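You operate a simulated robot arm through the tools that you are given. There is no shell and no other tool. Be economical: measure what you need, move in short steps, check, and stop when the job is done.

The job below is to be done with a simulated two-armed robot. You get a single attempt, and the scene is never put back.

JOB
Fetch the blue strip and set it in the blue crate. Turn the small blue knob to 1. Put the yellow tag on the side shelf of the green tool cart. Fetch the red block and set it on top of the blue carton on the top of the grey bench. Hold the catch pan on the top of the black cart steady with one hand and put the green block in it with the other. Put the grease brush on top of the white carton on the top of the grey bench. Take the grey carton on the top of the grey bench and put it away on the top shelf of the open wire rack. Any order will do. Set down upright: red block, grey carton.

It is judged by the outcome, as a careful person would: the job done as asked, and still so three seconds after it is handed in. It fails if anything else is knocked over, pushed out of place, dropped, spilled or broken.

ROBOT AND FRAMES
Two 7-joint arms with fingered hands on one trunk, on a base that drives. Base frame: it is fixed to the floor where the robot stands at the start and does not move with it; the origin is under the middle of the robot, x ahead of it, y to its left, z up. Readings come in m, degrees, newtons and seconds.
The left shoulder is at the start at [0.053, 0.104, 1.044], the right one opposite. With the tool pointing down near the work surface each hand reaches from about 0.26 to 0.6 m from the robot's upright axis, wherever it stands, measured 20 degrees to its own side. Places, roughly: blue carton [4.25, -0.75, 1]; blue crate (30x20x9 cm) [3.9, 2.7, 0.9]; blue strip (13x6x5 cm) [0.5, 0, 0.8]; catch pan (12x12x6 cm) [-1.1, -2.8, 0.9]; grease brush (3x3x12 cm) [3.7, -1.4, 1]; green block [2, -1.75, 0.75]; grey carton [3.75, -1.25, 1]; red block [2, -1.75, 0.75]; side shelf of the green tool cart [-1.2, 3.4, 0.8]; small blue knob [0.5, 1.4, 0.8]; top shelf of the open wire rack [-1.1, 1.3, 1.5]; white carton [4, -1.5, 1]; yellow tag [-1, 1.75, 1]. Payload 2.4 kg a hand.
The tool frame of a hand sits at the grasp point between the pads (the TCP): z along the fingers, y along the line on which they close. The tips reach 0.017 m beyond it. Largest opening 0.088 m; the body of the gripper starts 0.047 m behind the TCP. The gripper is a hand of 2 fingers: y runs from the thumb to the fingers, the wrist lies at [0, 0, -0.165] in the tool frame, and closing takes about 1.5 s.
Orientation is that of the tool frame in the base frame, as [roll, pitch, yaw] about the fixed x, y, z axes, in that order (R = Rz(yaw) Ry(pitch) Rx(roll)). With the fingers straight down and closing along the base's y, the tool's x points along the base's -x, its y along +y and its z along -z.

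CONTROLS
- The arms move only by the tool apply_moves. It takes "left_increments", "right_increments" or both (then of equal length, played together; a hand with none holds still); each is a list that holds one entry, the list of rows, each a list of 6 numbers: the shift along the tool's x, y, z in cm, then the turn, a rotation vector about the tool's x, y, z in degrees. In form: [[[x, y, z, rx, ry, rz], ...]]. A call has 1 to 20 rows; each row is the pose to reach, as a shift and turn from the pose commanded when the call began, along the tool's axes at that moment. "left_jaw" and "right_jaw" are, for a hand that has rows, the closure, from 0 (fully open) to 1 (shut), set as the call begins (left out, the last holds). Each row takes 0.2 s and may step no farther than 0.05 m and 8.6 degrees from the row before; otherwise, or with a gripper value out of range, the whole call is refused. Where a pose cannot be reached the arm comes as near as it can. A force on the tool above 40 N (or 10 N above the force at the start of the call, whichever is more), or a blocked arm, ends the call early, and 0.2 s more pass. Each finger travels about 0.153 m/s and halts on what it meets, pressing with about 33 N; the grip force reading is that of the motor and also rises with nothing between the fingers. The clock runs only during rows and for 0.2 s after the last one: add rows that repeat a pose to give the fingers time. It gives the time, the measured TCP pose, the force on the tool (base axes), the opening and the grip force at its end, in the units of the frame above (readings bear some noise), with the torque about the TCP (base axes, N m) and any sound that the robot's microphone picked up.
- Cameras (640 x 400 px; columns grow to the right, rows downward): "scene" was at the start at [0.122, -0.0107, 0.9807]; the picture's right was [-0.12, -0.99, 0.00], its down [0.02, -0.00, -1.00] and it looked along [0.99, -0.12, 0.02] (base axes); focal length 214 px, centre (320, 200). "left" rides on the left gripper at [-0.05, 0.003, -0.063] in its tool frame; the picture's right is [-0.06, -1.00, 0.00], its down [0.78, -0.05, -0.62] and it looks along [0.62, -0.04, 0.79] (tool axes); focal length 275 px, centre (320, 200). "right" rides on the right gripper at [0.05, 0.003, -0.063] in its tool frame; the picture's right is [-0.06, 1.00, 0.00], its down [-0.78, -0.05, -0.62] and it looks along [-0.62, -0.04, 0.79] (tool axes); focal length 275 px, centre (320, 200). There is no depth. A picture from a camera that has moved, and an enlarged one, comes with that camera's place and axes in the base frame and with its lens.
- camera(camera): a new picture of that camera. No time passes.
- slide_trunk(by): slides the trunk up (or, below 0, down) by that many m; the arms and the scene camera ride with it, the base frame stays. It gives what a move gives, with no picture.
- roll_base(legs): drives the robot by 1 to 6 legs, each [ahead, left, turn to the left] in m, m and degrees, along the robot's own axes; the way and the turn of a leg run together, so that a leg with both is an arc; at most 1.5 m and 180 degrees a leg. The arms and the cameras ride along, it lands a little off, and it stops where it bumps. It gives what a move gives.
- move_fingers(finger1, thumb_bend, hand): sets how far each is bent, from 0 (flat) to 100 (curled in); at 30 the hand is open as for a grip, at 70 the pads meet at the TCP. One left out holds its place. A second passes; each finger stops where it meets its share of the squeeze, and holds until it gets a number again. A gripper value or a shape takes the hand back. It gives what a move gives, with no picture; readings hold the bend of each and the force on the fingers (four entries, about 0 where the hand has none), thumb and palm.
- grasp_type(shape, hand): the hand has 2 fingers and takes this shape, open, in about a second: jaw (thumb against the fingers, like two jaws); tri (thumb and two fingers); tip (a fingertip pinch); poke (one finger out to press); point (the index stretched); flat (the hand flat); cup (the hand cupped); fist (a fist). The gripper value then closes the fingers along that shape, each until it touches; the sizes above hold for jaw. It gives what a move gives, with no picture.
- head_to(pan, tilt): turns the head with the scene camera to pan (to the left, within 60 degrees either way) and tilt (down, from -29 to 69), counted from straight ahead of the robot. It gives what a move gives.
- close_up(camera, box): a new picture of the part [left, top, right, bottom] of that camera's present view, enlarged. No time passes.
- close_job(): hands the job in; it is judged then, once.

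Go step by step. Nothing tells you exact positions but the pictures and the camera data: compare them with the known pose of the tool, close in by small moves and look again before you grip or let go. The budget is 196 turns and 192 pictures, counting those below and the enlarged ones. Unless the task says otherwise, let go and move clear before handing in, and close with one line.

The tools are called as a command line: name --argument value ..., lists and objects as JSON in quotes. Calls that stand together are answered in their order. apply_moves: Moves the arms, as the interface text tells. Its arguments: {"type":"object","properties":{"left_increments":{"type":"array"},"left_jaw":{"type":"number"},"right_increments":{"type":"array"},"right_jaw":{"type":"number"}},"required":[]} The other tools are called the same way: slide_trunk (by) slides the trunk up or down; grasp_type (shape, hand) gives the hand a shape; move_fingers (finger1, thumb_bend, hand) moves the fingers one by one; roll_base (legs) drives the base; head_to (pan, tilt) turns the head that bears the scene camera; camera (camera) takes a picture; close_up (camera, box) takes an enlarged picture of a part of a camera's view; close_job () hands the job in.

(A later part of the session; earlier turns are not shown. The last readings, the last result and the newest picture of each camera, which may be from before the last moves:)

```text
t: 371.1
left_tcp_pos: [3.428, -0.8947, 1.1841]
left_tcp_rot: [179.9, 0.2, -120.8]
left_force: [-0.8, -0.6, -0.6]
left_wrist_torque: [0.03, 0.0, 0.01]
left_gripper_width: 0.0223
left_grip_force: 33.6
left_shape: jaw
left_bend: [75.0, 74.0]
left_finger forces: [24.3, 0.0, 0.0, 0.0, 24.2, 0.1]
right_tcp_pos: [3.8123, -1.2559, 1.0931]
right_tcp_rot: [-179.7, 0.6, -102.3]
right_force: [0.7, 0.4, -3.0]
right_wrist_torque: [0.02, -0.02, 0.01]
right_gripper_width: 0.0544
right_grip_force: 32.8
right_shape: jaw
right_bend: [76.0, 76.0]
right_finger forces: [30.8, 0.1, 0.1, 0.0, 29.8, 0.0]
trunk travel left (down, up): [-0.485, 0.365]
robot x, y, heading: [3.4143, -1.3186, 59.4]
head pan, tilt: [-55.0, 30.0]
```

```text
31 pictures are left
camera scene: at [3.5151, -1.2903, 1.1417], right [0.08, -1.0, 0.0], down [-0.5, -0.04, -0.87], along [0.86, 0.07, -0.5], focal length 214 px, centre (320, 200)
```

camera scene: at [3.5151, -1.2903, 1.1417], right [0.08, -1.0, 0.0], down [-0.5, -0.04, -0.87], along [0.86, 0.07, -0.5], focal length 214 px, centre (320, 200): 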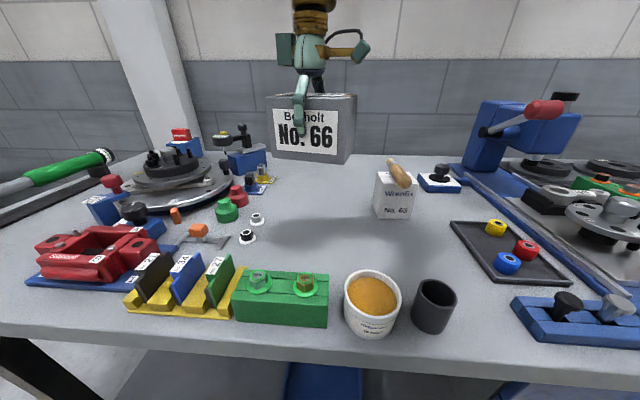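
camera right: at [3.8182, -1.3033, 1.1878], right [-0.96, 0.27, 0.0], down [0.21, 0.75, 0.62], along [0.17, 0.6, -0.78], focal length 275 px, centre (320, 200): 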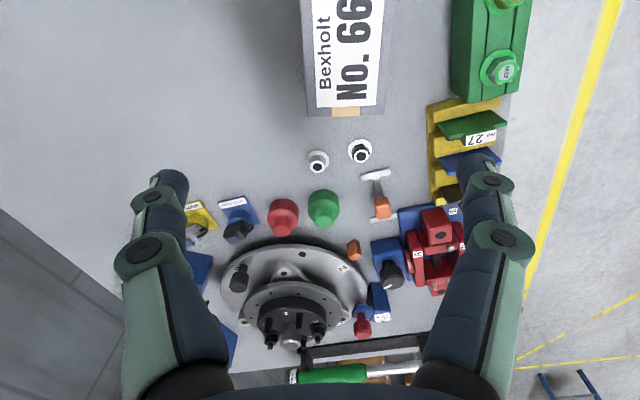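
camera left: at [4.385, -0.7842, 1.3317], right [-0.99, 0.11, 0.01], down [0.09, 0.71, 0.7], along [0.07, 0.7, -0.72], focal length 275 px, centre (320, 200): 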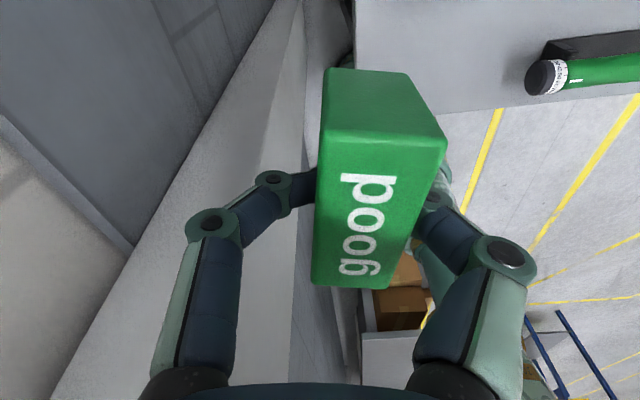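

The grey carton is lifted level. I back away from the bench and drive the known northern route toward the wire rack.

roll_base --legs '[[-0.229, 0.387, 0], [0, 0, 30.5], [1.5, 0, 0], [1.5, 0, 0], [0.37, 0, 0], [0, 0, 90]]'

roll_base --legs '[[1.45, 0, 0], [1.45, 0, 0], [0.3, 0, 0]]'

slide_trunk --by 0.3

head_to --pan 20 --tilt 8

camera --camera "scene"

```text
t: 394.9
left_tcp_pos: [2.6067, 1.8236, 1.1847]
left_tcp_rot: [179.8, 0.2, -2.0]
left_force: [0.8, 0.0, -0.2]
left_wrist_torque: [-0.02, 0.0, 0.0]
left_gripper_width: 0.0222
left_grip_force: 32.9
left_shape: jaw
left_bend: [75.0, 74.0]
left_finger forces: [24.3, 0.0, 0.1, 0.1, 24.2, 0.0]
right_tcp_pos: [2.74, 2.3354, 1.0931]
right_tcp_rot: [-179.6, 0.6, 16.4]
right_force: [0.6, -0.1, -2.7]
right_wrist_torque: [-0.01, 0.0, 0.01]
right_gripper_width: 0.0542
right_grip_force: 32.5
right_shape: jaw
right_bend: [77.0, 76.0]
right_finger forces: [28.8, 0.1, 0.1, 0.0, 28.1, 0.0]
trunk travel left (down, up): [-0.485, 0.365]
robot x, y, heading: [2.988, 2.0156, 178.0]
head pan, tilt: [-55.0, 30.0]
```

```text
t: 410.8
left_tcp_pos: [-0.6278, 2.0063, 1.1836]
left_tcp_rot: [179.9, 0.1, -3.8]
left_force: [0.0, -0.2, -0.7]
left_wrist_torque: [-0.01, 0.01, -0.03]
left_gripper_width: 0.0225
left_grip_force: 32.7
left_shape: jaw
left_bend: [75.0, 74.0]
left_finger forces: [24.3, 0.0, 0.0, 0.0, 24.3, 0.0]
right_tcp_pos: [-0.4811, 2.5133, 1.0929]
right_tcp_rot: [-179.8, 0.6, 14.7]
right_force: [0.0, -0.5, -3.5]
right_wrist_torque: [0.01, 0.01, -0.01]
right_gripper_width: 0.0546
right_grip_force: 32.9
right_shape: jaw
right_bend: [77.0, 76.0]
right_finger forces: [28.8, 0.0, 0.1, 0.0, 28.2, 0.0]
trunk travel left (down, up): [-0.485, 0.365]
robot x, y, heading: [-0.2446, 2.1799, 176.3]
head pan, tilt: [-55.0, 30.0]
```

```text
t: 413.8
left_tcp_pos: [-0.6277, 2.0067, 1.4846]
left_tcp_rot: [179.8, 0.0, -3.9]
left_force: [0.6, -0.2, -0.5]
left_wrist_torque: [0.03, 0.0, -0.01]
left_gripper_width: 0.0223
left_grip_force: 33.5
left_shape: jaw
left_bend: [75.0, 74.0]
left_finger forces: [24.2, 0.1, 0.0, 0.0, 24.2, 0.0]
right_tcp_pos: [-0.4807, 2.515, 1.3947]
right_tcp_rot: [-179.7, 0.6, 14.8]
right_force: [-0.3, -0.9, -3.2]
right_wrist_torque: [0.01, 0.06, 0.0]
right_gripper_width: 0.0542
right_grip_force: 33.2
right_shape: jaw
right_bend: [77.0, 76.0]
right_finger forces: [28.7, 0.0, 0.0, 0.0, 28.1, 0.0]
trunk travel left (down, up): [-0.785, 0.065]
robot x, y, heading: [-0.2416, 2.1846, 176.0]
head pan, tilt: [-55.0, 30.0]
```

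```text
t: 415.2
left_tcp_pos: [-0.6291, 2.0072, 1.4853]
left_tcp_rot: [179.9, 0.1, -3.8]
left_force: [0.0, -0.1, -0.6]
left_wrist_torque: [-0.04, -0.02, -0.01]
left_gripper_width: 0.022
left_grip_force: 32.7
left_shape: jaw
left_bend: [75.0, 74.0]
left_finger forces: [24.1, 0.0, 0.0, 0.0, 24.2, 0.0]
right_tcp_pos: [-0.4807, 2.514, 1.3933]
right_tcp_rot: [-179.7, 0.6, 14.8]
right_force: [-0.2, -0.4, -2.5]
right_wrist_torque: [-0.01, -0.01, 0.0]
right_gripper_width: 0.0542
right_grip_force: 32.7
right_shape: jaw
right_bend: [77.0, 76.0]
right_finger forces: [28.7, 0.0, 0.0, 0.1, 28.1, 0.0]
trunk travel left (down, up): [-0.785, 0.065]
robot x, y, heading: [-0.2382, 2.1845, 176.2]
head pan, tilt: [20.0, 8.0]
```

```text
30 pictures are left
camera scene: at [-0.3568, 2.1612, 1.478], right [-0.28, 0.96, 0.0], down [0.13, 0.04, -0.99], along [-0.95, -0.28, -0.14], focal length 214 px, centre (320, 200)
```

scene: 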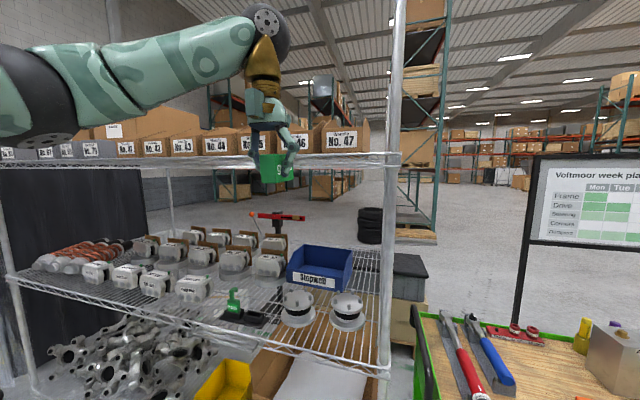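

The top shelf is at z≈1.5 and already carries cartons; I go to its middle/left part to find the free spot, with the trunk at full height.

slide_trunk --by 0.06

roll_base --legs '[[0, 0, 3.8], [0, 0.95, 0]]'

head_to --pan 10 --tilt 0

camera --camera "scene"

```text
t: 416.2
left_tcp_pos: [-0.6285, 2.0072, 1.5456]
left_tcp_rot: [179.9, 0.1, -3.9]
left_force: [0.9, 0.0, -0.4]
left_wrist_torque: [0.0, 0.0, 0.0]
left_gripper_width: 0.022
left_grip_force: 32.9
left_shape: jaw
left_bend: [75.0, 74.0]
left_finger forces: [24.2, 0.0, 0.1, 0.0, 24.3, 0.0]
right_tcp_pos: [-0.4802, 2.5146, 1.4537]
right_tcp_rot: [-179.7, 0.6, 14.9]
right_force: [-0.8, -0.1, -2.3]
right_wrist_torque: [-0.03, 0.03, 0.02]
right_gripper_width: 0.0543
right_grip_force: 33.6
right_shape: jaw
right_bend: [77.0, 76.0]
right_finger forces: [28.8, 0.0, 0.0, 0.1, 28.1, 0.0]
trunk travel left (down, up): [-0.845, 0.005]
robot x, y, heading: [-0.2413, 2.183, 176.2]
head pan, tilt: [20.0, 8.0]
```

```text
t: 421.6
left_tcp_pos: [-0.6129, 1.0368, 1.544]
left_tcp_rot: [179.9, 0.1, 0.1]
left_force: [0.4, -0.6, -0.1]
left_wrist_torque: [0.05, 0.01, -0.01]
left_gripper_width: 0.022
left_grip_force: 33.2
left_shape: jaw
left_bend: [75.0, 74.0]
left_finger forces: [24.3, 0.1, 0.0, 0.0, 24.3, 0.0]
right_tcp_pos: [-0.4991, 1.5529, 1.4537]
right_tcp_rot: [-179.7, 0.6, 18.5]
right_force: [0.3, 0.2, -2.7]
right_wrist_torque: [0.02, 0.01, 0.01]
right_gripper_width: 0.0542
right_grip_force: 32.8
right_shape: jaw
right_bend: [77.0, 76.0]
right_finger forces: [28.7, 0.0, 0.1, 0.1, 28.1, 0.0]
trunk travel left (down, up): [-0.845, 0.005]
robot x, y, heading: [-0.2381, 1.2415, -179.8]
head pan, tilt: [20.0, 8.0]
```

```text
t: 422.3
left_tcp_pos: [-0.6136, 1.0376, 1.5451]
left_tcp_rot: [179.8, 0.1, 0.0]
left_force: [0.0, 0.0, -0.9]
left_wrist_torque: [-0.01, 0.0, 0.02]
left_gripper_width: 0.0224
left_grip_force: 33.2
left_shape: jaw
left_bend: [75.0, 74.0]
left_finger forces: [24.2, 0.0, 0.0, 0.0, 24.2, 0.0]
right_tcp_pos: [-0.501, 1.5544, 1.4525]
right_tcp_rot: [-179.7, 0.7, 18.6]
right_force: [-0.7, -0.3, -3.2]
right_wrist_torque: [0.0, 0.01, 0.0]
right_gripper_width: 0.0542
right_grip_force: 32.6
right_shape: jaw
right_bend: [77.0, 76.0]
right_finger forces: [28.8, 0.0, 0.0, 0.0, 28.1, 0.1]
trunk travel left (down, up): [-0.845, 0.005]
robot x, y, heading: [-0.2382, 1.241, -179.9]
head pan, tilt: [10.0, 0.0]
```

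```text
29 pictures are left
camera scene: at [-0.354, 1.2253, 1.5509], right [-0.18, 0.98, 0.0], down [0.0, 0.0, -1.0], along [-0.98, -0.18, 0.0], focal length 214 px, centre (320, 200)
```

scene: 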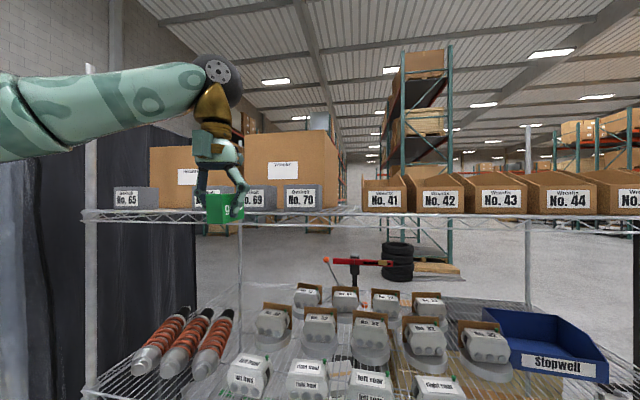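

Grey cartons No. 65, 69, 70 stand in a row on this shelf; the gap for No. 66 is probably hidden by my left hand. I lower that hand and zoom.

apply_moves --left_increments '[[[1, -1, 4, 0, 0, 0], [2, -2, 8, 0, 0, 0], [3, -3, 12, 0, 0, 0], [4, -4, 16, 0, 0, 0], [5, -5, 20, 0, 0, 0], [5, -5, 20, 0, 0, 0]]]'

close_up --camera "scene" --box '[80, 140, 380, 230]'

```text
t: 423.7
left_tcp_pos: [-0.5644, 1.0878, 1.3437]
left_tcp_rot: [179.9, 0.1, 0.1]
left_force: [-0.1, 0.0, -0.3]
left_wrist_torque: [0.03, -0.01, 0.01]
left_gripper_width: 0.0223
left_grip_force: 33.0
left_shape: jaw
left_bend: [75.0, 74.0]
left_finger forces: [24.4, 0.1, 0.0, 0.0, 24.3, 0.0]
right_tcp_pos: [-0.4991, 1.5534, 1.4537]
right_tcp_rot: [-179.8, 0.6, 18.5]
right_force: [0.8, 0.4, -1.5]
right_wrist_torque: [0.0, 0.03, 0.0]
right_gripper_width: 0.0543
right_grip_force: 32.2
right_shape: jaw
right_bend: [77.0, 76.0]
right_finger forces: [28.6, 0.0, 0.0, 0.0, 28.1, 0.0]
trunk travel left (down, up): [-0.845, 0.005]
robot x, y, heading: [-0.2364, 1.244, -179.5]
head pan, tilt: [10.0, 0.0]
```

```text
2.13 times, centred on (230, 185) of scene
camera zoom: at [-0.3541, 1.2252, 1.5509], right [-0.18, 0.98, 0.0], down [0.0, 0.0, -1.0], along [-0.98, -0.18, 0.0], focal length 458 px, centre (512, 232)
```

zoom: 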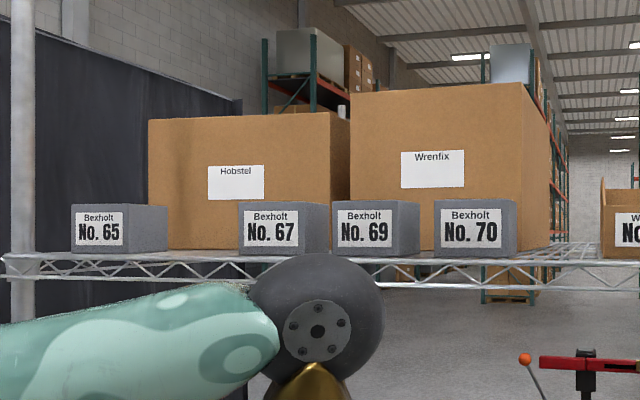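

The gap for No. 66 is between 65 and 67, about y 0.63–0.80 on the shelf at z≈1.525. I raise the carton, align it with the rack, and drive to the gap.

apply_moves --right_increments '[[[-1.06, 3.16, -2.5, 0, 0, 3.1], [-2.1, 6.3, -5, 0, 0, 6.2], [-3.2, 9.5, -7.5, 0, 0, 9.3], [-4.2, 12.6, -10, 0, 0, 12.4], [-5.3, 15.8, -12.5, 0, 0, 15.5], [-6.3, 19, -15, 0, 0, 18.5], [-6.3, 19, -15, 0, 0, 18.5]]]'

roll_base --legs '[[0, 0.63, 0], [0.17, 0, 0]]'

head_to --pan -10 --tilt 0

camera --camera "scene"

camera --camera "right"

```text
t: 425.3
left_tcp_pos: [-0.5652, 1.0858, 1.3448]
left_tcp_rot: [179.8, 0.2, 0.0]
left_force: [1.5, 0.2, -0.4]
left_wrist_torque: [-0.01, 0.0, -0.01]
left_gripper_width: 0.0225
left_grip_force: 32.9
left_shape: jaw
left_bend: [75.0, 74.0]
left_finger forces: [24.3, 0.1, 0.0, 0.1, 24.3, 0.0]
right_tcp_pos: [-0.499, 1.3558, 1.6032]
right_tcp_rot: [-179.9, 0.7, 0.2]
right_force: [-0.2, 0.4, -2.8]
right_wrist_torque: [0.0, 0.0, -0.02]
right_gripper_width: 0.0541
right_grip_force: 33.6
right_shape: jaw
right_bend: [77.0, 76.0]
right_finger forces: [28.0, 0.0, 0.1, 0.1, 27.6, 0.0]
trunk travel left (down, up): [-0.845, 0.005]
robot x, y, heading: [-0.239, 1.2394, -179.8]
head pan, tilt: [10.0, 0.0]
```

```text
t: 429.9
left_tcp_pos: [-0.7393, 0.4617, 1.3435]
left_tcp_rot: [-180.0, 0.1, -0.5]
left_force: [-0.5, -0.4, -0.2]
left_wrist_torque: [0.03, -0.03, 0.01]
left_gripper_width: 0.0222
left_grip_force: 33.0
left_shape: jaw
left_bend: [75.0, 74.0]
left_finger forces: [24.4, 0.0, 0.1, 0.1, 24.4, 0.1]
right_tcp_pos: [-0.6708, 0.7283, 1.6028]
right_tcp_rot: [-179.9, 0.6, -0.4]
right_force: [0.0, 0.1, -3.2]
right_wrist_torque: [-0.03, 0.02, 0.0]
right_gripper_width: 0.0544
right_grip_force: 32.8
right_shape: jaw
right_bend: [77.0, 76.0]
right_finger forces: [28.1, 0.1, 0.1, 0.0, 27.6, 0.0]
trunk travel left (down, up): [-0.845, 0.005]
robot x, y, heading: [-0.4071, 0.6144, 179.4]
head pan, tilt: [10.0, 0.0]
```

```text
t: 430.7
left_tcp_pos: [-0.7383, 0.4622, 1.3443]
left_tcp_rot: [179.9, 0.0, -0.4]
left_force: [0.4, -0.6, -0.1]
left_wrist_torque: [-0.03, -0.01, -0.02]
left_gripper_width: 0.0222
left_grip_force: 33.3
left_shape: jaw
left_bend: [75.0, 74.0]
left_finger forces: [24.3, 0.0, 0.0, 0.0, 24.4, 0.0]
right_tcp_pos: [-0.6691, 0.7288, 1.6029]
right_tcp_rot: [-180.0, 0.7, -0.3]
right_force: [0.4, -0.7, -2.6]
right_wrist_torque: [-0.02, -0.01, 0.01]
right_gripper_width: 0.0545
right_grip_force: 32.9
right_shape: jaw
right_bend: [77.0, 76.0]
right_finger forces: [28.0, 0.0, 0.0, 0.0, 27.6, 0.0]
trunk travel left (down, up): [-0.845, 0.005]
robot x, y, heading: [-0.4103, 0.6136, 179.6]
head pan, tilt: [-10.0, 0.0]
```

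```text
27 pictures are left
camera scene: at [-0.5254, 0.6299, 1.5509], right [0.18, 0.98, 0.0], down [0.0, 0.0, -1.0], along [-0.98, 0.18, 0.0], focal length 214 px, centre (320, 200)
```

scene: 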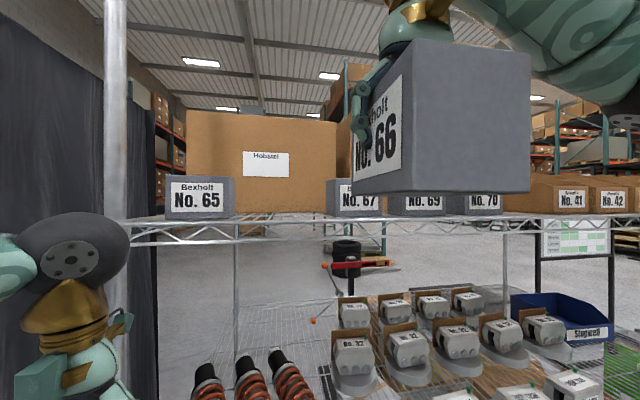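

```text
26 pictures are left
camera right: at [-0.6193, 0.7252, 1.6648], right [-0.07, -1.0, 0.0], down [-0.78, 0.05, 0.63], along [-0.63, 0.04, -0.78], focal length 275 px, centre (320, 200)
```

right: 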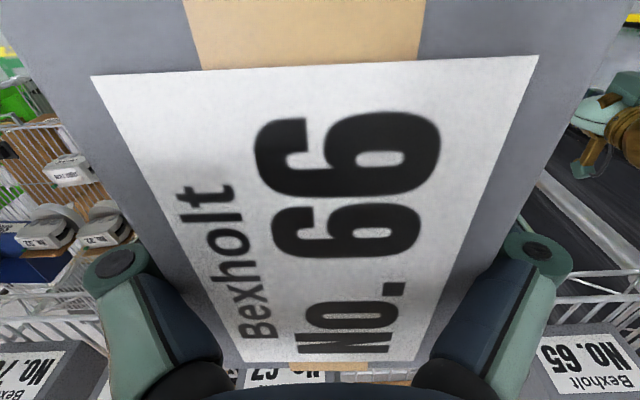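

The real gap spans y≈0.535–0.71 with fronts at x≈-0.89, so I target y 0.622, x -0.915. I shift the hand sideways first, edge forward 3 cm, then slide the carton in above the shelf.

apply_moves --right_increments '[[[0, 3.6, 0, 0, 0, 0], [0, 7.2, 0, 0, 0, 0], [0, 10.7, 0, 0, 0, 0], [0, 10.7, 0, 0, 0, 0]]]'

roll_base --legs '[[0.03, 0, 0]]'

apply_moves --right_increments '[[[-3, 0, 0, 0, 0, 0], [-6, 0, 0, 0, 0, 0], [-9, 0, 0, 0, 0, 0], [-12, 0, 0, 0, 0, 0], [-15, 0, 0, 0, 0, 0], [-18, 0, 0, 0, 0, 0], [-21, 0, 0, 0, 0, 0], [-21.5, 0, 0, 0, 0, 0]]]'

camera --camera "scene"

```text
t: 431.7
left_tcp_pos: [-0.7378, 0.4629, 1.3439]
left_tcp_rot: [179.8, 0.1, -0.5]
left_force: [1.2, 0.2, -0.2]
left_wrist_torque: [0.0, 0.02, -0.02]
left_gripper_width: 0.0222
left_grip_force: 32.8
left_shape: jaw
left_bend: [75.0, 74.0]
left_finger forces: [24.5, 0.1, 0.1, 0.1, 24.5, 0.0]
right_tcp_pos: [-0.6703, 0.6231, 1.6017]
right_tcp_rot: [-179.9, 0.7, -0.3]
right_force: [0.5, 0.1, -2.8]
right_wrist_torque: [0.01, 0.05, -0.01]
right_gripper_width: 0.0545
right_grip_force: 33.1
right_shape: jaw
right_bend: [77.0, 76.0]
right_finger forces: [27.7, 0.0, 0.0, 0.0, 27.4, 0.0]
trunk travel left (down, up): [-0.845, 0.005]
robot x, y, heading: [-0.4135, 0.613, 180.0]
head pan, tilt: [-10.0, 0.0]
```

```text
t: 432.6
left_tcp_pos: [-0.7673, 0.4616, 1.3445]
left_tcp_rot: [179.9, 0.1, -0.5]
left_force: [0.9, -0.2, -0.3]
left_wrist_torque: [0.01, 0.0, 0.02]
left_gripper_width: 0.0223
left_grip_force: 32.3
left_shape: jaw
left_bend: [75.0, 74.0]
left_finger forces: [24.4, 0.0, 0.1, 0.0, 24.3, 0.0]
right_tcp_pos: [-0.7004, 0.6217, 1.6012]
right_tcp_rot: [-179.9, 0.8, -0.5]
right_force: [0.0, -0.3, -2.3]
right_wrist_torque: [0.02, 0.01, -0.03]
right_gripper_width: 0.0544
right_grip_force: 32.8
right_shape: jaw
right_bend: [77.0, 76.0]
right_finger forces: [27.7, 0.1, 0.0, 0.0, 27.5, 0.0]
trunk travel left (down, up): [-0.845, 0.005]
robot x, y, heading: [-0.4426, 0.6123, 179.5]
head pan, tilt: [-10.0, 0.0]
```

```text
t: 434.4
left_tcp_pos: [-0.7678, 0.4612, 1.3445]
left_tcp_rot: [179.9, 0.1, -0.6]
left_force: [-0.4, 0.4, -1.3]
left_wrist_torque: [-0.03, -0.01, 0.01]
left_gripper_width: 0.0222
left_grip_force: 32.8
left_shape: jaw
left_bend: [75.0, 74.0]
left_finger forces: [24.3, 0.0, 0.0, 0.0, 24.4, 0.1]
right_tcp_pos: [-0.9167, 0.6228, 1.6047]
right_tcp_rot: [-179.9, 0.7, -0.3]
right_force: [-0.1, -0.5, -2.5]
right_wrist_torque: [-0.01, 0.02, 0.01]
right_gripper_width: 0.0545
right_grip_force: 33.3
right_shape: jaw
right_bend: [77.0, 76.0]
right_finger forces: [27.8, 0.0, 0.0, 0.0, 27.6, 0.1]
trunk travel left (down, up): [-0.845, 0.005]
robot x, y, heading: [-0.4403, 0.6129, 179.6]
head pan, tilt: [-10.0, 0.0]
```

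```text
25 pictures are left
camera scene: at [-0.5556, 0.6304, 1.5509], right [0.18, 0.98, 0.0], down [0.0, 0.0, -1.0], along [-0.98, 0.18, 0.0], focal length 214 px, centre (320, 200)
```

scene: 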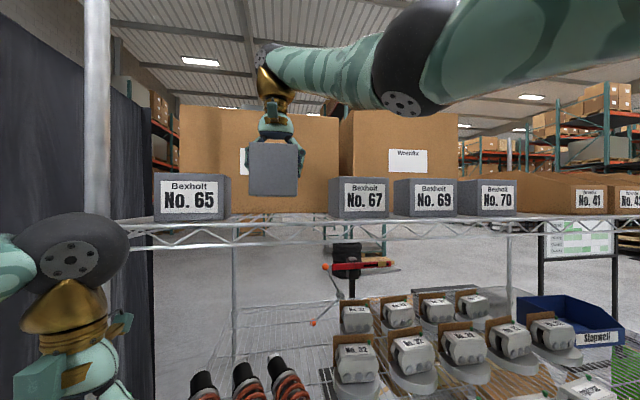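

The carton hangs in the middle of the gap. I lower it to the shelf.

apply_moves --right_increments '[[[0, 0, 1, 0, 0, 0], [0, 0, 2, 0, 0, 0], [0, 0, 3, 0, 0, 0], [0, 0, 3.5, 0, 0, 0], [0, 0, 3.5, 0, 0, 0]]]'

close_up --camera "scene" --box '[140, 130, 360, 260]'

```text
t: 435.6
left_tcp_pos: [-0.7677, 0.4625, 1.3438]
left_tcp_rot: [179.9, 0.0, -0.5]
left_force: [-0.3, -1.1, 0.3]
left_wrist_torque: [0.05, 0.01, 0.02]
left_gripper_width: 0.0222
left_grip_force: 33.0
left_shape: jaw
left_bend: [75.0, 74.0]
left_finger forces: [24.4, 0.1, 0.1, 0.0, 24.3, 0.0]
right_tcp_pos: [-0.9154, 0.6246, 1.568]
right_tcp_rot: [-179.9, 0.6, -0.4]
right_force: [-0.3, -0.4, -2.9]
right_wrist_torque: [-0.02, -0.01, 0.04]
right_gripper_width: 0.0541
right_grip_force: 32.6
right_shape: jaw
right_bend: [77.0, 76.0]
right_finger forces: [27.8, 0.0, 0.0, 0.1, 27.4, 0.0]
trunk travel left (down, up): [-0.845, 0.005]
robot x, y, heading: [-0.4407, 0.6148, 179.9]
head pan, tilt: [-10.0, 0.0]
```

```text
2.91 times, centred on (250, 195) of scene
camera zoom: at [-0.5559, 0.63, 1.5509], right [0.18, 0.98, 0.0], down [0.0, 0.0, -1.0], along [-0.98, 0.18, 0.0], focal length 624 px, centre (524, 214)
```

zoom: 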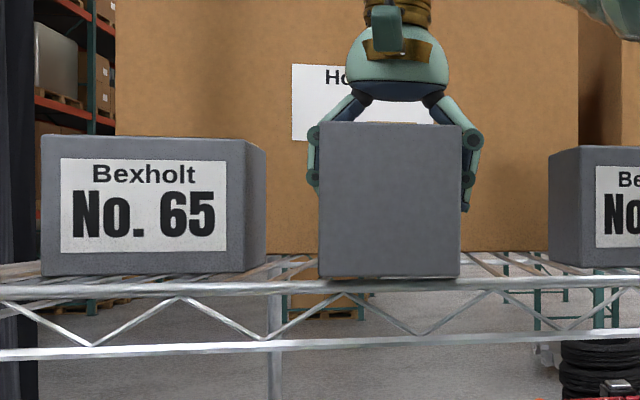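

apply_moves --right_increments '[[[0, 0, 0.3, 0, 0, 0], [0, 0, 0.6, 0, 0, 0], [0, 0, 0.6, 0, 0, 0]]]'

```text
t: 436.4
left_tcp_pos: [-0.7666, 0.4614, 1.3438]
left_tcp_rot: [179.9, 0.0, -0.5]
left_force: [0.2, 0.0, 0.6]
left_wrist_torque: [0.02, -0.03, -0.04]
left_gripper_width: 0.0221
left_grip_force: 33.2
left_shape: jaw
left_bend: [75.0, 74.0]
left_finger forces: [24.4, 0.0, 0.0, 0.1, 24.3, 0.0]
right_tcp_pos: [-0.9159, 0.6239, 1.5645]
right_tcp_rot: [-180.0, 0.9, -0.4]
right_force: [-6.4, -0.5, 24.0]
right_wrist_torque: [0.1, -0.06, 0.04]
right_gripper_width: 0.0535
right_grip_force: 32.9
right_shape: jaw
right_bend: [77.0, 78.0]
right_finger forces: [34.1, 0.1, 0.0, 0.0, 32.0, 0.0]
trunk travel left (down, up): [-0.845, 0.005]
robot x, y, heading: [-0.4426, 0.6161, 179.8]
head pan, tilt: [-10.0, 0.0]
```

It's seated on the shelf. I relieve the load, open slightly and rise straight up, then back the hand out.

apply_moves --right_increments '[[[0, 0, -0.4, 0, 0, 0], [0, 0, -0.4, 0, 0, 0]]]'

apply_moves --right_increments '[[[0, 0, 0, 0, 0, 0], [0, 0, 0, 0, 0, 0], [0, 0, -1, 0, 0, 0], [0, 0, -3, 0, 0, 0], [0, 0, -6, 0, 0, 0], [3, 0, -8.5, 0, 0, 0], [7, 0, -8.5, 0, 0, 0], [11, 0, -8.5, 0, 0, 0], [15, 0, -8.5, 0, 0, 0], [19, 0, -8.5, 0, 0, 0], [19, 0, -8.5, 0, 0, 0]]]' --right_jaw 0.22

camera --camera "scene"

```text
t: 437.0
left_tcp_pos: [-0.7675, 0.4624, 1.3445]
left_tcp_rot: [180.0, 0.1, -0.4]
left_force: [-0.7, -2.1, -0.7]
left_wrist_torque: [-0.03, 0.02, 0.01]
left_gripper_width: 0.0221
left_grip_force: 33.4
left_shape: jaw
left_bend: [75.0, 74.0]
left_finger forces: [24.3, 0.0, 0.1, 0.0, 24.4, 0.0]
right_tcp_pos: [-0.9164, 0.6239, 1.5669]
right_tcp_rot: [-179.9, 0.6, -0.5]
right_force: [-0.8, -0.3, 0.1]
right_wrist_torque: [0.07, 0.06, 0.03]
right_gripper_width: 0.0535
right_grip_force: 32.6
right_shape: jaw
right_bend: [77.0, 78.0]
right_finger forces: [29.2, 0.0, 0.0, 0.0, 28.3, 0.0]
trunk travel left (down, up): [-0.845, 0.005]
robot x, y, heading: [-0.4429, 0.6135, 179.9]
head pan, tilt: [-10.0, 0.0]
```

```text
t: 439.4
left_tcp_pos: [-0.7681, 0.4628, 1.3435]
left_tcp_rot: [179.9, 0.1, -0.5]
left_force: [-0.4, -0.2, 0.5]
left_wrist_torque: [-0.01, 0.0, -0.01]
left_gripper_width: 0.0224
left_grip_force: 32.7
left_shape: jaw
left_bend: [75.0, 74.0]
left_finger forces: [24.3, 0.0, 0.0, 0.0, 24.4, 0.0]
right_tcp_pos: [-0.7244, 0.6221, 1.6479]
right_tcp_rot: [-179.9, 0.5, -0.4]
right_force: [0.2, -0.3, 0.2]
right_wrist_torque: [-0.01, -0.02, -0.02]
right_gripper_width: 0.0689
right_grip_force: 0.1
right_shape: jaw
right_bend: [61.0, 57.0]
right_finger forces: [0.0, 0.0, 0.0, 0.0, 0.0, 0.0]
trunk travel left (down, up): [-0.845, 0.005]
robot x, y, heading: [-0.4407, 0.6149, 179.6]
head pan, tilt: [-10.0, 0.0]
```

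```text
23 pictures are left
camera scene: at [-0.556, 0.6301, 1.5509], right [0.18, 0.98, 0.0], down [0.0, 0.0, -1.0], along [-0.98, 0.18, 0.0], focal length 214 px, centre (320, 200)
```

scene: 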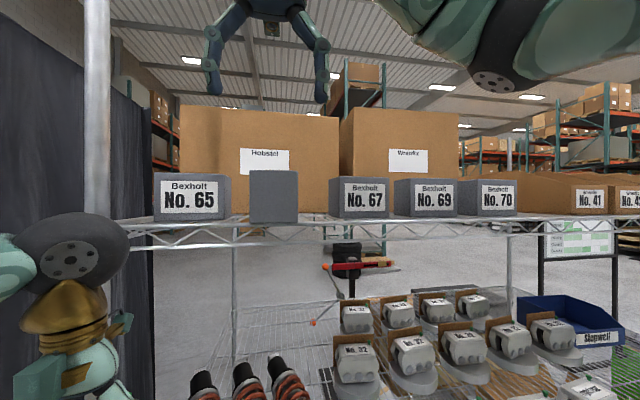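

The grey carton stands on the top shelf in its gap. Last job: the catch pan. I back away, lower the trunk, turn to -y and look.

roll_base --legs '[[-0.2, 0, 0], [0, 0, 90], [1.0, 0, 0]]'

slide_trunk --by -0.4

head_to --pan -15 --tilt 12

camera --camera "scene"

```text
t: 449.7
left_tcp_pos: [-0.0644, -0.7214, 1.3449]
left_tcp_rot: [179.8, 0.1, 90.7]
left_force: [1.0, 0.0, 0.4]
left_wrist_torque: [-0.02, 0.0, 0.0]
left_gripper_width: 0.0227
left_grip_force: 33.0
left_shape: jaw
left_bend: [75.0, 74.0]
left_finger forces: [24.4, 0.1, 0.0, 0.1, 24.4, 0.0]
right_tcp_pos: [-0.2258, -0.6819, 1.6483]
right_tcp_rot: [-179.9, 0.7, 90.9]
right_force: [-0.4, -0.4, -0.3]
right_wrist_torque: [-0.01, -0.02, -0.01]
right_gripper_width: 0.0689
right_grip_force: 0.0
right_shape: jaw
right_bend: [61.0, 57.0]
right_finger forces: [0.1, 0.1, 0.0, 0.0, 0.0, 0.0]
trunk travel left (down, up): [-0.845, 0.005]
robot x, y, heading: [-0.2254, -0.3931, -89.3]
head pan, tilt: [-10.0, 0.0]
```

```text
t: 453.5
left_tcp_pos: [-0.0658, -0.7221, 0.9447]
left_tcp_rot: [179.9, 0.0, 90.7]
left_force: [-1.3, -0.3, -0.3]
left_wrist_torque: [-0.02, 0.01, 0.03]
left_gripper_width: 0.0221
left_grip_force: 33.1
left_shape: jaw
left_bend: [75.0, 74.0]
left_finger forces: [24.4, 0.1, 0.1, 0.1, 24.4, 0.0]
right_tcp_pos: [-0.2265, -0.6814, 1.2488]
right_tcp_rot: [-179.9, 0.8, 90.9]
right_force: [0.2, -0.5, 0.6]
right_wrist_torque: [0.01, -0.02, 0.03]
right_gripper_width: 0.069
right_grip_force: 0.1
right_shape: jaw
right_bend: [61.0, 57.0]
right_finger forces: [0.0, 0.0, 0.0, 0.0, 0.1, 0.0]
trunk travel left (down, up): [-0.445, 0.405]
robot x, y, heading: [-0.2238, -0.3946, -88.9]
head pan, tilt: [-10.0, 0.0]
```

```text
t: 454.2
left_tcp_pos: [-0.065, -0.7208, 0.9441]
left_tcp_rot: [179.9, 0.1, 90.7]
left_force: [-0.1, -0.5, -0.5]
left_wrist_torque: [0.0, 0.0, 0.01]
left_gripper_width: 0.0222
left_grip_force: 33.0
left_shape: jaw
left_bend: [75.0, 74.0]
left_finger forces: [24.4, 0.0, 0.0, 0.0, 24.5, 0.0]
right_tcp_pos: [-0.226, -0.6822, 1.2482]
right_tcp_rot: [-179.8, 0.7, 90.9]
right_force: [-0.3, 0.3, -0.2]
right_wrist_torque: [-0.01, 0.0, 0.0]
right_gripper_width: 0.0688
right_grip_force: 0.1
right_shape: jaw
right_bend: [61.0, 57.0]
right_finger forces: [0.0, 0.1, 0.0, 0.1, 0.0, 0.0]
trunk travel left (down, up): [-0.445, 0.405]
robot x, y, heading: [-0.2216, -0.3924, -89.1]
head pan, tilt: [-15.0, 12.0]
```

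```text
22 pictures are left
camera scene: at [-0.2474, -0.5162, 1.1306], right [-0.97, 0.24, 0.0], down [0.05, 0.2, -0.98], along [-0.24, -0.95, -0.21], focal length 214 px, centre (320, 200)
```

scene: 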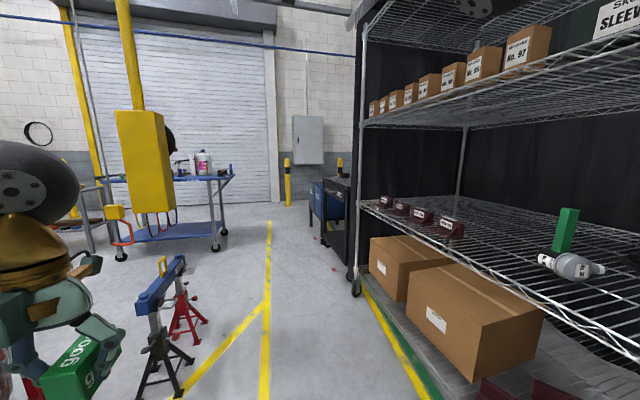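

The black cart is past the second rack on the right, near x≈-1, y≈-2.8. I drive down the aisle and turn to face it.

roll_base --legs '[[1.5, 0, 0], [0.85, 0, 0], [0, 0, -91]]'

head_to --pan 0 --tilt 30

camera --camera "scene"

```text
t: 469.8
left_tcp_pos: [-0.527, -2.9293, 0.9442]
left_tcp_rot: [179.9, 0.1, -1.1]
left_force: [0.1, -0.7, -0.8]
left_wrist_torque: [0.02, -0.01, 0.04]
left_gripper_width: 0.0222
left_grip_force: 33.4
left_shape: jaw
left_bend: [75.0, 74.0]
left_finger forces: [24.4, 0.1, 0.1, 0.1, 24.5, 0.1]
right_tcp_pos: [-0.482, -2.7697, 1.2466]
right_tcp_rot: [-179.9, 0.7, -0.9]
right_force: [0.1, 1.0, -0.8]
right_wrist_torque: [0.01, 0.01, 0.0]
right_gripper_width: 0.0689
right_grip_force: 0.0
right_shape: jaw
right_bend: [61.0, 57.0]
right_finger forces: [0.0, 0.0, 0.1, 0.0, 0.1, 0.1]
trunk travel left (down, up): [-0.445, 0.405]
robot x, y, heading: [-0.1958, -2.7822, 179.0]
head pan, tilt: [-15.0, 12.0]
```

```text
t: 470.6
left_tcp_pos: [-0.5252, -2.9295, 0.944]
left_tcp_rot: [179.9, 0.1, -1.1]
left_force: [-0.3, 0.1, 0.3]
left_wrist_torque: [-0.03, -0.04, 0.01]
left_gripper_width: 0.0223
left_grip_force: 33.2
left_shape: jaw
left_bend: [75.0, 74.0]
left_finger forces: [24.3, 0.0, 0.0, 0.1, 24.4, 0.0]
right_tcp_pos: [-0.4826, -2.7701, 1.2477]
right_tcp_rot: [-179.9, 0.8, -1.1]
right_force: [0.2, 0.0, -0.2]
right_wrist_torque: [-0.01, -0.03, -0.01]
right_gripper_width: 0.0691
right_grip_force: 0.1
right_shape: jaw
right_bend: [61.0, 57.0]
right_finger forces: [0.0, 0.0, 0.0, 0.1, 0.0, 0.0]
trunk travel left (down, up): [-0.445, 0.405]
robot x, y, heading: [-0.1931, -2.7786, 179.2]
head pan, tilt: [0.0, 30.0]
```

```text
21 pictures are left
camera scene: at [-0.3171, -2.7784, 1.1016], right [0.02, 1.0, 0.0], down [0.5, -0.01, -0.87], along [-0.87, 0.01, -0.5], focal length 214 px, centre (320, 200)
```

scene: 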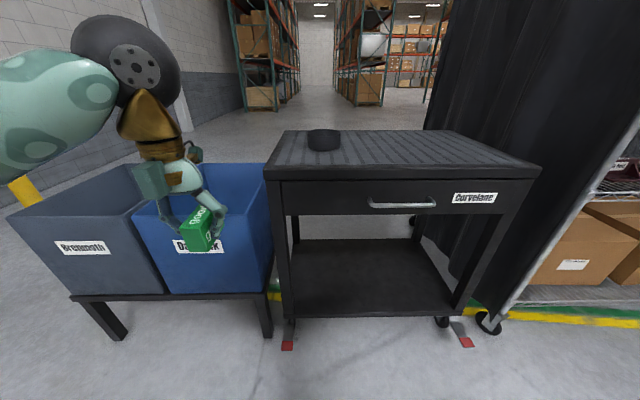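

The round black pan sits at about (-1.11, -2.76) on the black cart (top z≈0.88). I raise the left hand with the block and drive up to the cart.

apply_moves --left_increments '[[[0, 0, -4, 0, 0, 0], [0, 0, -8, 0, 0, 0], [0, 0, -12, 0, 0, 0], [0, 0, -16, 0, 0, 0], [0, 0, -16, 0, 0, 0]]]'

roll_base --legs '[[0, -0.02, 1], [0.36, 0, 0]]'

head_to --pan 0 --tilt 32

close_up --camera "scene" --box '[220, 100, 460, 250]'

```text
t: 471.8
left_tcp_pos: [-0.5239, -2.9293, 1.1031]
left_tcp_rot: [179.9, 0.1, -1.1]
left_force: [0.7, -0.2, 0.2]
left_wrist_torque: [-0.03, -0.03, -0.02]
left_gripper_width: 0.0221
left_grip_force: 32.8
left_shape: jaw
left_bend: [75.0, 74.0]
left_finger forces: [24.5, 0.0, 0.0, 0.0, 24.5, 0.0]
right_tcp_pos: [-0.482, -2.7702, 1.2477]
right_tcp_rot: [-180.0, 0.7, -1.0]
right_force: [0.3, 0.6, 0.6]
right_wrist_torque: [-0.01, -0.03, 0.01]
right_gripper_width: 0.0685
right_grip_force: 0.0
right_shape: jaw
right_bend: [61.0, 57.0]
right_finger forces: [0.1, 0.1, 0.0, 0.0, 0.1, 0.0]
trunk travel left (down, up): [-0.445, 0.405]
robot x, y, heading: [-0.1941, -2.7799, 179.1]
head pan, tilt: [0.0, 30.0]
```

```text
t: 474.6
left_tcp_pos: [-0.8879, -2.9117, 1.1035]
left_tcp_rot: [179.8, 0.1, -0.1]
left_force: [0.0, -0.4, -0.3]
left_wrist_torque: [-0.01, -0.02, 0.01]
left_gripper_width: 0.0222
left_grip_force: 32.7
left_shape: jaw
left_bend: [75.0, 74.0]
left_finger forces: [24.5, 0.0, 0.1, 0.0, 24.6, 0.1]
right_tcp_pos: [-0.847, -2.7511, 1.2492]
right_tcp_rot: [-180.0, 0.6, 0.0]
right_force: [0.2, -0.3, -0.6]
right_wrist_torque: [0.02, 0.0, 0.03]
right_gripper_width: 0.0689
right_grip_force: 0.0
right_shape: jaw
right_bend: [61.0, 57.0]
right_finger forces: [0.0, 0.0, 0.1, 0.1, 0.1, 0.1]
trunk travel left (down, up): [-0.445, 0.405]
robot x, y, heading: [-0.5613, -2.7588, -180.0]
head pan, tilt: [0.0, 30.0]
stopped in leg 2: the robot was blocked; the commanded pose is now the measured one
```

```text
t: 475.3
left_tcp_pos: [-0.888, -2.9148, 1.1025]
left_tcp_rot: [179.9, 0.0, 0.0]
left_force: [0.0, 0.0, -0.2]
left_wrist_torque: [0.0, 0.0, 0.02]
left_gripper_width: 0.0227
left_grip_force: 33.0
left_shape: jaw
left_bend: [75.0, 74.0]
left_finger forces: [24.4, 0.0, 0.0, 0.0, 24.7, 0.0]
right_tcp_pos: [-0.8476, -2.7531, 1.2488]
right_tcp_rot: [-179.9, 0.7, 0.1]
right_force: [-0.2, -0.3, 0.4]
right_wrist_torque: [0.01, 0.01, 0.0]
right_gripper_width: 0.0688
right_grip_force: 0.1
right_shape: jaw
right_bend: [61.0, 57.0]
right_finger forces: [0.1, 0.1, 0.1, 0.0, 0.1, 0.0]
trunk travel left (down, up): [-0.445, 0.405]
robot x, y, heading: [-0.5589, -2.758, -179.9]
head pan, tilt: [0.0, 32.0]
```

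```text
2.67 times, centred on (340, 175) of scene
camera zoom: at [-0.682, -2.7596, 1.0984], right [0.0, 1.0, 0.0], down [0.53, 0.0, -0.85], along [-0.85, 0.0, -0.53], focal length 572 px, centre (267, 267)
```

zoom: 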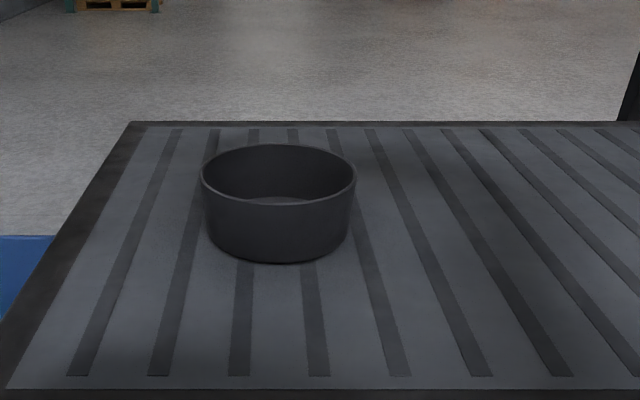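

The robot just touched the cart's foot and stopped; the pan is undisturbed: centre (-1.094, -2.751), rim z≈0.928, 12 cm wide, empty. I lower the trunk and bring the right hand, tilted 30° outward, above its right rim.

slide_trunk --by -0.12

apply_moves --right_increments '[[[-4, -1.1, 1, -5, 0, 0], [-8, -2.2, 2, -10, 0, 0], [-12, -3.3, 3, -15, 0, 0], [-16, -4.4, 4, -20, 0, 0], [-20, -5.5, 5, -25, 0, 0], [-23.8, -6.4, 6.5, -30, 0, 0], [-23.8, -6.4, 6.5, -30, 0, 0]]]' --right_jaw 0.6

camera --camera "right"

close_up --camera "scene" --box '[240, 60, 440, 200]'

```text
t: 476.8
left_tcp_pos: [-0.8881, -2.913, 0.9823]
left_tcp_rot: [179.9, 0.1, -0.1]
left_force: [0.0, 0.2, 0.3]
left_wrist_torque: [-0.01, -0.01, -0.05]
left_gripper_width: 0.0221
left_grip_force: 33.0
left_shape: jaw
left_bend: [75.0, 74.0]
left_finger forces: [24.5, 0.1, 0.0, 0.0, 24.5, 0.0]
right_tcp_pos: [-0.8481, -2.7525, 1.127]
right_tcp_rot: [-179.9, 0.7, 0.0]
right_force: [0.6, 0.2, 0.1]
right_wrist_torque: [0.01, 0.0, -0.01]
right_gripper_width: 0.0687
right_grip_force: 0.1
right_shape: jaw
right_bend: [61.0, 57.0]
right_finger forces: [0.0, 0.0, 0.0, 0.0, 0.1, 0.0]
trunk travel left (down, up): [-0.325, 0.525]
robot x, y, heading: [-0.5627, -2.7578, -179.9]
head pan, tilt: [0.0, 32.0]
```

```text
t: 478.4
left_tcp_pos: [-0.8889, -2.9132, 0.9827]
left_tcp_rot: [179.8, 0.1, -0.1]
left_force: [-0.2, -0.5, 0.1]
left_wrist_torque: [-0.01, -0.01, -0.02]
left_gripper_width: 0.0219
left_grip_force: 33.0
left_shape: jaw
left_bend: [75.0, 74.0]
left_finger forces: [24.5, 0.1, 0.0, 0.0, 24.6, 0.1]
right_tcp_pos: [-1.0876, -2.6904, 1.0642]
right_tcp_rot: [150.0, 0.7, 0.0]
right_force: [-0.6, -0.2, -0.9]
right_wrist_torque: [0.0, -0.01, -0.01]
right_gripper_width: 0.0352
right_grip_force: 0.0
right_shape: jaw
right_bend: [73.0, 70.0]
right_finger forces: [0.0, 0.0, 0.1, 0.0, 0.0, 0.0]
trunk travel left (down, up): [-0.325, 0.525]
robot x, y, heading: [-0.5677, -2.7608, -180.0]
head pan, tilt: [0.0, 32.0]
```

```text
19 pictures are left
camera right: at [-1.0377, -2.6611, 1.12], right [-0.06, -0.86, 0.5], down [-0.78, 0.35, 0.52], along [-0.63, -0.36, -0.69], focal length 275 px, centre (320, 200)
```

right: 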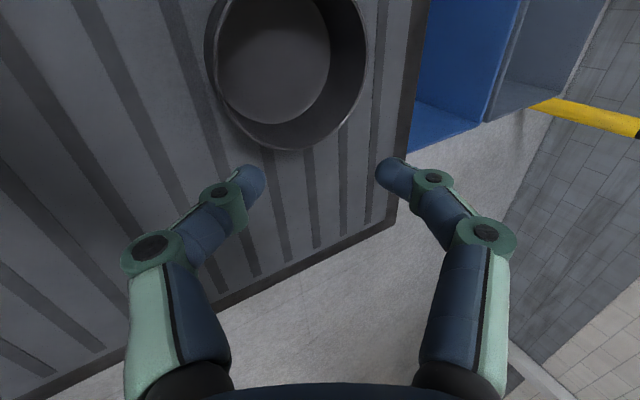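

```text
2.86 times, centred on (340, 130) of scene
camera zoom: at [-0.6854, -2.7594, 0.9777], right [0.0, 1.0, 0.0], down [0.53, 0.0, -0.85], along [-0.85, 0.0, -0.53], focal length 613 px, centre (263, 400)
```

zoom: 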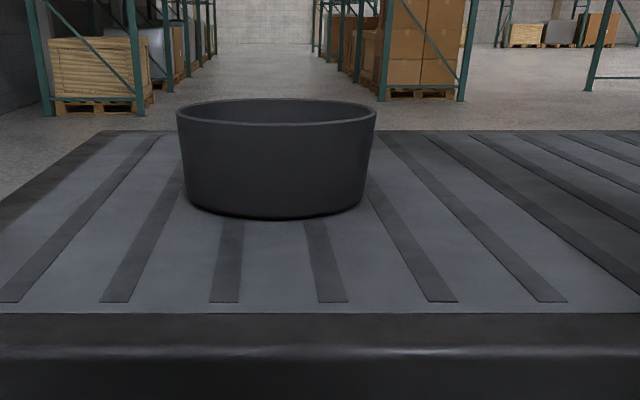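

Pan refined: centre (-1.088, -2.752), rim z 0.929. I descend with the right fingers straddling its right wall and look before closing.

apply_moves --right_increments '[[[0, -2, 3.5, 0, 0, 0], [0, -4, 7.1, 0, 0, 0], [0, -5.5, 9.8, 0, 0, 0], [0, -6.96, 12.38, 0, 0, 0], [0, -6.96, 12.38, 0, 0, 0]]]'

close_up --camera "scene" --box '[240, 60, 440, 200]'

```text
t: 479.6
left_tcp_pos: [-0.888, -2.9139, 0.9831]
left_tcp_rot: [179.9, 0.0, -0.1]
left_force: [0.0, 0.0, -0.7]
left_wrist_torque: [0.04, -0.01, 0.01]
left_gripper_width: 0.0224
left_grip_force: 32.8
left_shape: jaw
left_bend: [75.0, 74.0]
left_finger forces: [24.5, 0.0, 0.0, 0.0, 24.4, 0.1]
right_tcp_pos: [-1.0897, -2.6928, 0.9235]
right_tcp_rot: [150.1, 0.7, 0.0]
right_force: [0.4, 0.9, 0.4]
right_wrist_torque: [0.01, -0.02, -0.03]
right_gripper_width: 0.0356
right_grip_force: 0.1
right_shape: jaw
right_bend: [73.0, 70.0]
right_finger forces: [0.0, 0.1, 0.1, 0.1, 0.0, 0.0]
trunk travel left (down, up): [-0.325, 0.525]
robot x, y, heading: [-0.562, -2.7574, -180.0]
head pan, tilt: [0.0, 32.0]
```

```text
2.86 times, centred on (340, 130) of scene
camera zoom: at [-0.6854, -2.7594, 0.9777], right [0.0, 1.0, 0.0], down [0.53, 0.0, -0.85], along [-0.85, 0.0, -0.53], focal length 613 px, centre (263, 400)
```

zoom: 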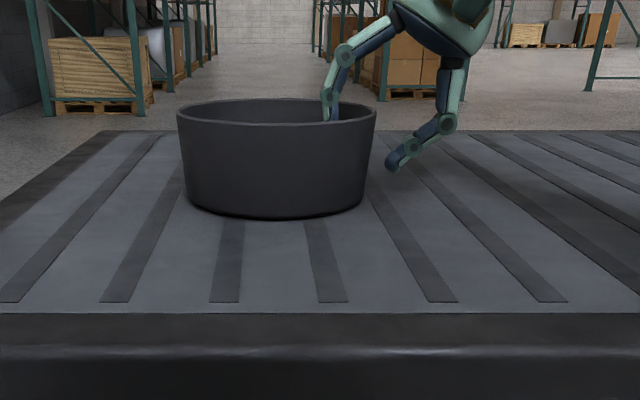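

One finger is inside, one outside. I close to hold the pan.

apply_moves --right_increments '[[[0, 0, 0, 0, 0, 0], [0, 0, 0, 0, 0, 0], [0, 0, 0, 0, 0, 0], [0, 0, 0, 0, 0, 0], [0, 0, 0, 0, 0, 0]]]' --right_jaw 1

close_up --camera "scene" --box '[240, 60, 440, 200]'

```text
t: 480.8
left_tcp_pos: [-0.8876, -2.913, 0.9833]
left_tcp_rot: [179.8, 0.0, 0.0]
left_force: [-0.3, 0.7, 0.0]
left_wrist_torque: [0.03, 0.03, 0.01]
left_gripper_width: 0.0224
left_grip_force: 33.3
left_shape: jaw
left_bend: [75.0, 74.0]
left_finger forces: [24.4, 0.0, 0.0, 0.1, 24.6, 0.0]
right_tcp_pos: [-1.0893, -2.6918, 0.9246]
right_tcp_rot: [150.0, 0.6, 0.0]
right_force: [-0.2, -0.1, -0.8]
right_wrist_torque: [0.07, -0.03, 0.01]
right_gripper_width: 0.0002
right_grip_force: 32.7
right_shape: jaw
right_bend: [69.0, 71.0]
right_finger forces: [26.2, 0.0, 0.0, 0.0, 26.3, 0.1]
trunk travel left (down, up): [-0.325, 0.525]
robot x, y, heading: [-0.563, -2.7593, -179.8]
head pan, tilt: [0.0, 32.0]
```

```text
2.86 times, centred on (340, 130) of scene
camera zoom: at [-0.6854, -2.7595, 0.9776], right [0.0, 1.0, 0.0], down [0.53, 0.0, -0.85], along [-0.85, 0.0, -0.53], focal length 613 px, centre (263, 400)
```

zoom: 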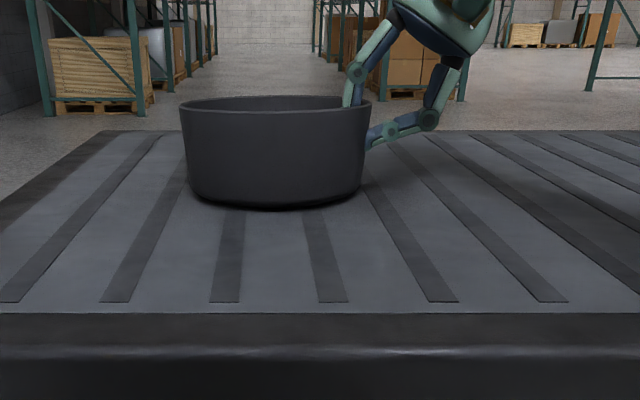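

The right hand holds the pan's wall firmly. Now I bring the green block over the pan's left half with the left hand.

apply_moves --left_increments '[[[0, 0, -2.7, 0, 0, 0], [-3.3, -2.3, -2.7, 0, 0, 0], [-6.6, -4.7, -2.7, 0, 0, 0], [-9.9, -7, -2.7, 0, 0, 0], [-13.2, -9.4, -2.7, 0, 0, 0], [-16.5, -11.8, -2.7, 0, 0, 0], [-19.7, -14.1, -2.7, 0, 0, 0], [-19.7, -14.1, -2.7, 0, 0, 0]]]'

camera --camera "left"

close_up --camera "scene" --box '[240, 40, 440, 180]'

```text
t: 482.6
left_tcp_pos: [-1.0865, -2.7712, 1.0093]
left_tcp_rot: [179.8, 0.0, -0.2]
left_force: [0.1, -0.1, -0.2]
left_wrist_torque: [0.03, 0.01, 0.03]
left_gripper_width: 0.0224
left_grip_force: 33.6
left_shape: jaw
left_bend: [76.0, 74.0]
left_finger forces: [24.7, 0.0, 0.1, 0.1, 24.7, 0.0]
right_tcp_pos: [-1.09, -2.6913, 0.9244]
right_tcp_rot: [150.2, 0.7, 0.0]
right_force: [-0.5, -0.1, -0.1]
right_wrist_torque: [0.04, 0.0, 0.01]
right_gripper_width: 0.0002
right_grip_force: 32.7
right_shape: jaw
right_bend: [69.0, 72.0]
right_finger forces: [26.4, 0.1, 0.1, 0.1, 26.2, 0.0]
trunk travel left (down, up): [-0.325, 0.525]
robot x, y, heading: [-0.5608, -2.7596, -179.7]
head pan, tilt: [0.0, 32.0]
```

```text
15 pictures are left
camera left: at [-1.1359, -2.7751, 1.0735], right [-0.06, 1.0, 0.0], down [0.79, 0.05, 0.62], along [0.62, 0.03, -0.79], focal length 275 px, centre (320, 200)
```

left: 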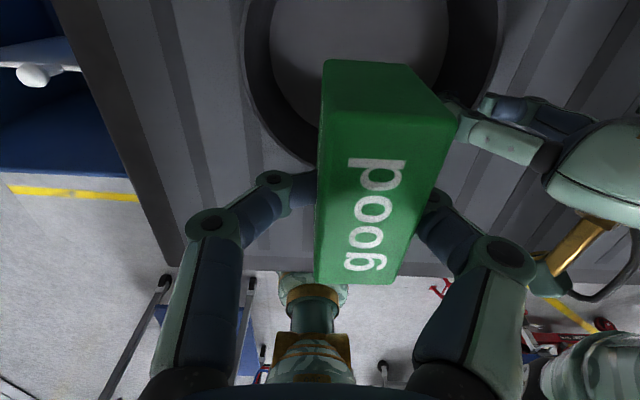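

```text
2.86 times, centred on (340, 110) of scene
camera zoom: at [-0.6855, -2.7592, 0.9776], right [0.0, 1.0, 0.0], down [0.53, 0.0, -0.85], along [-0.85, 0.0, -0.53], focal length 613 px, centre (263, 457)
```

zoom: 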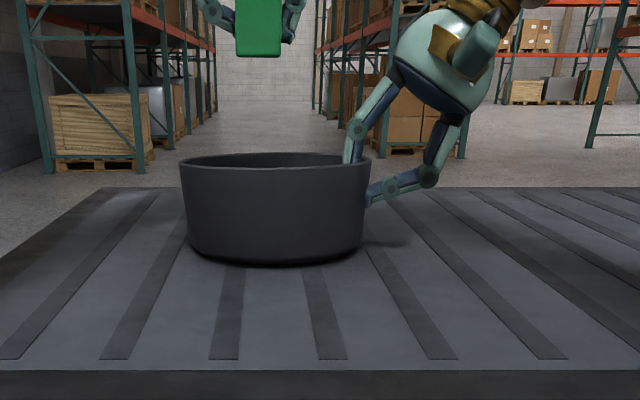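

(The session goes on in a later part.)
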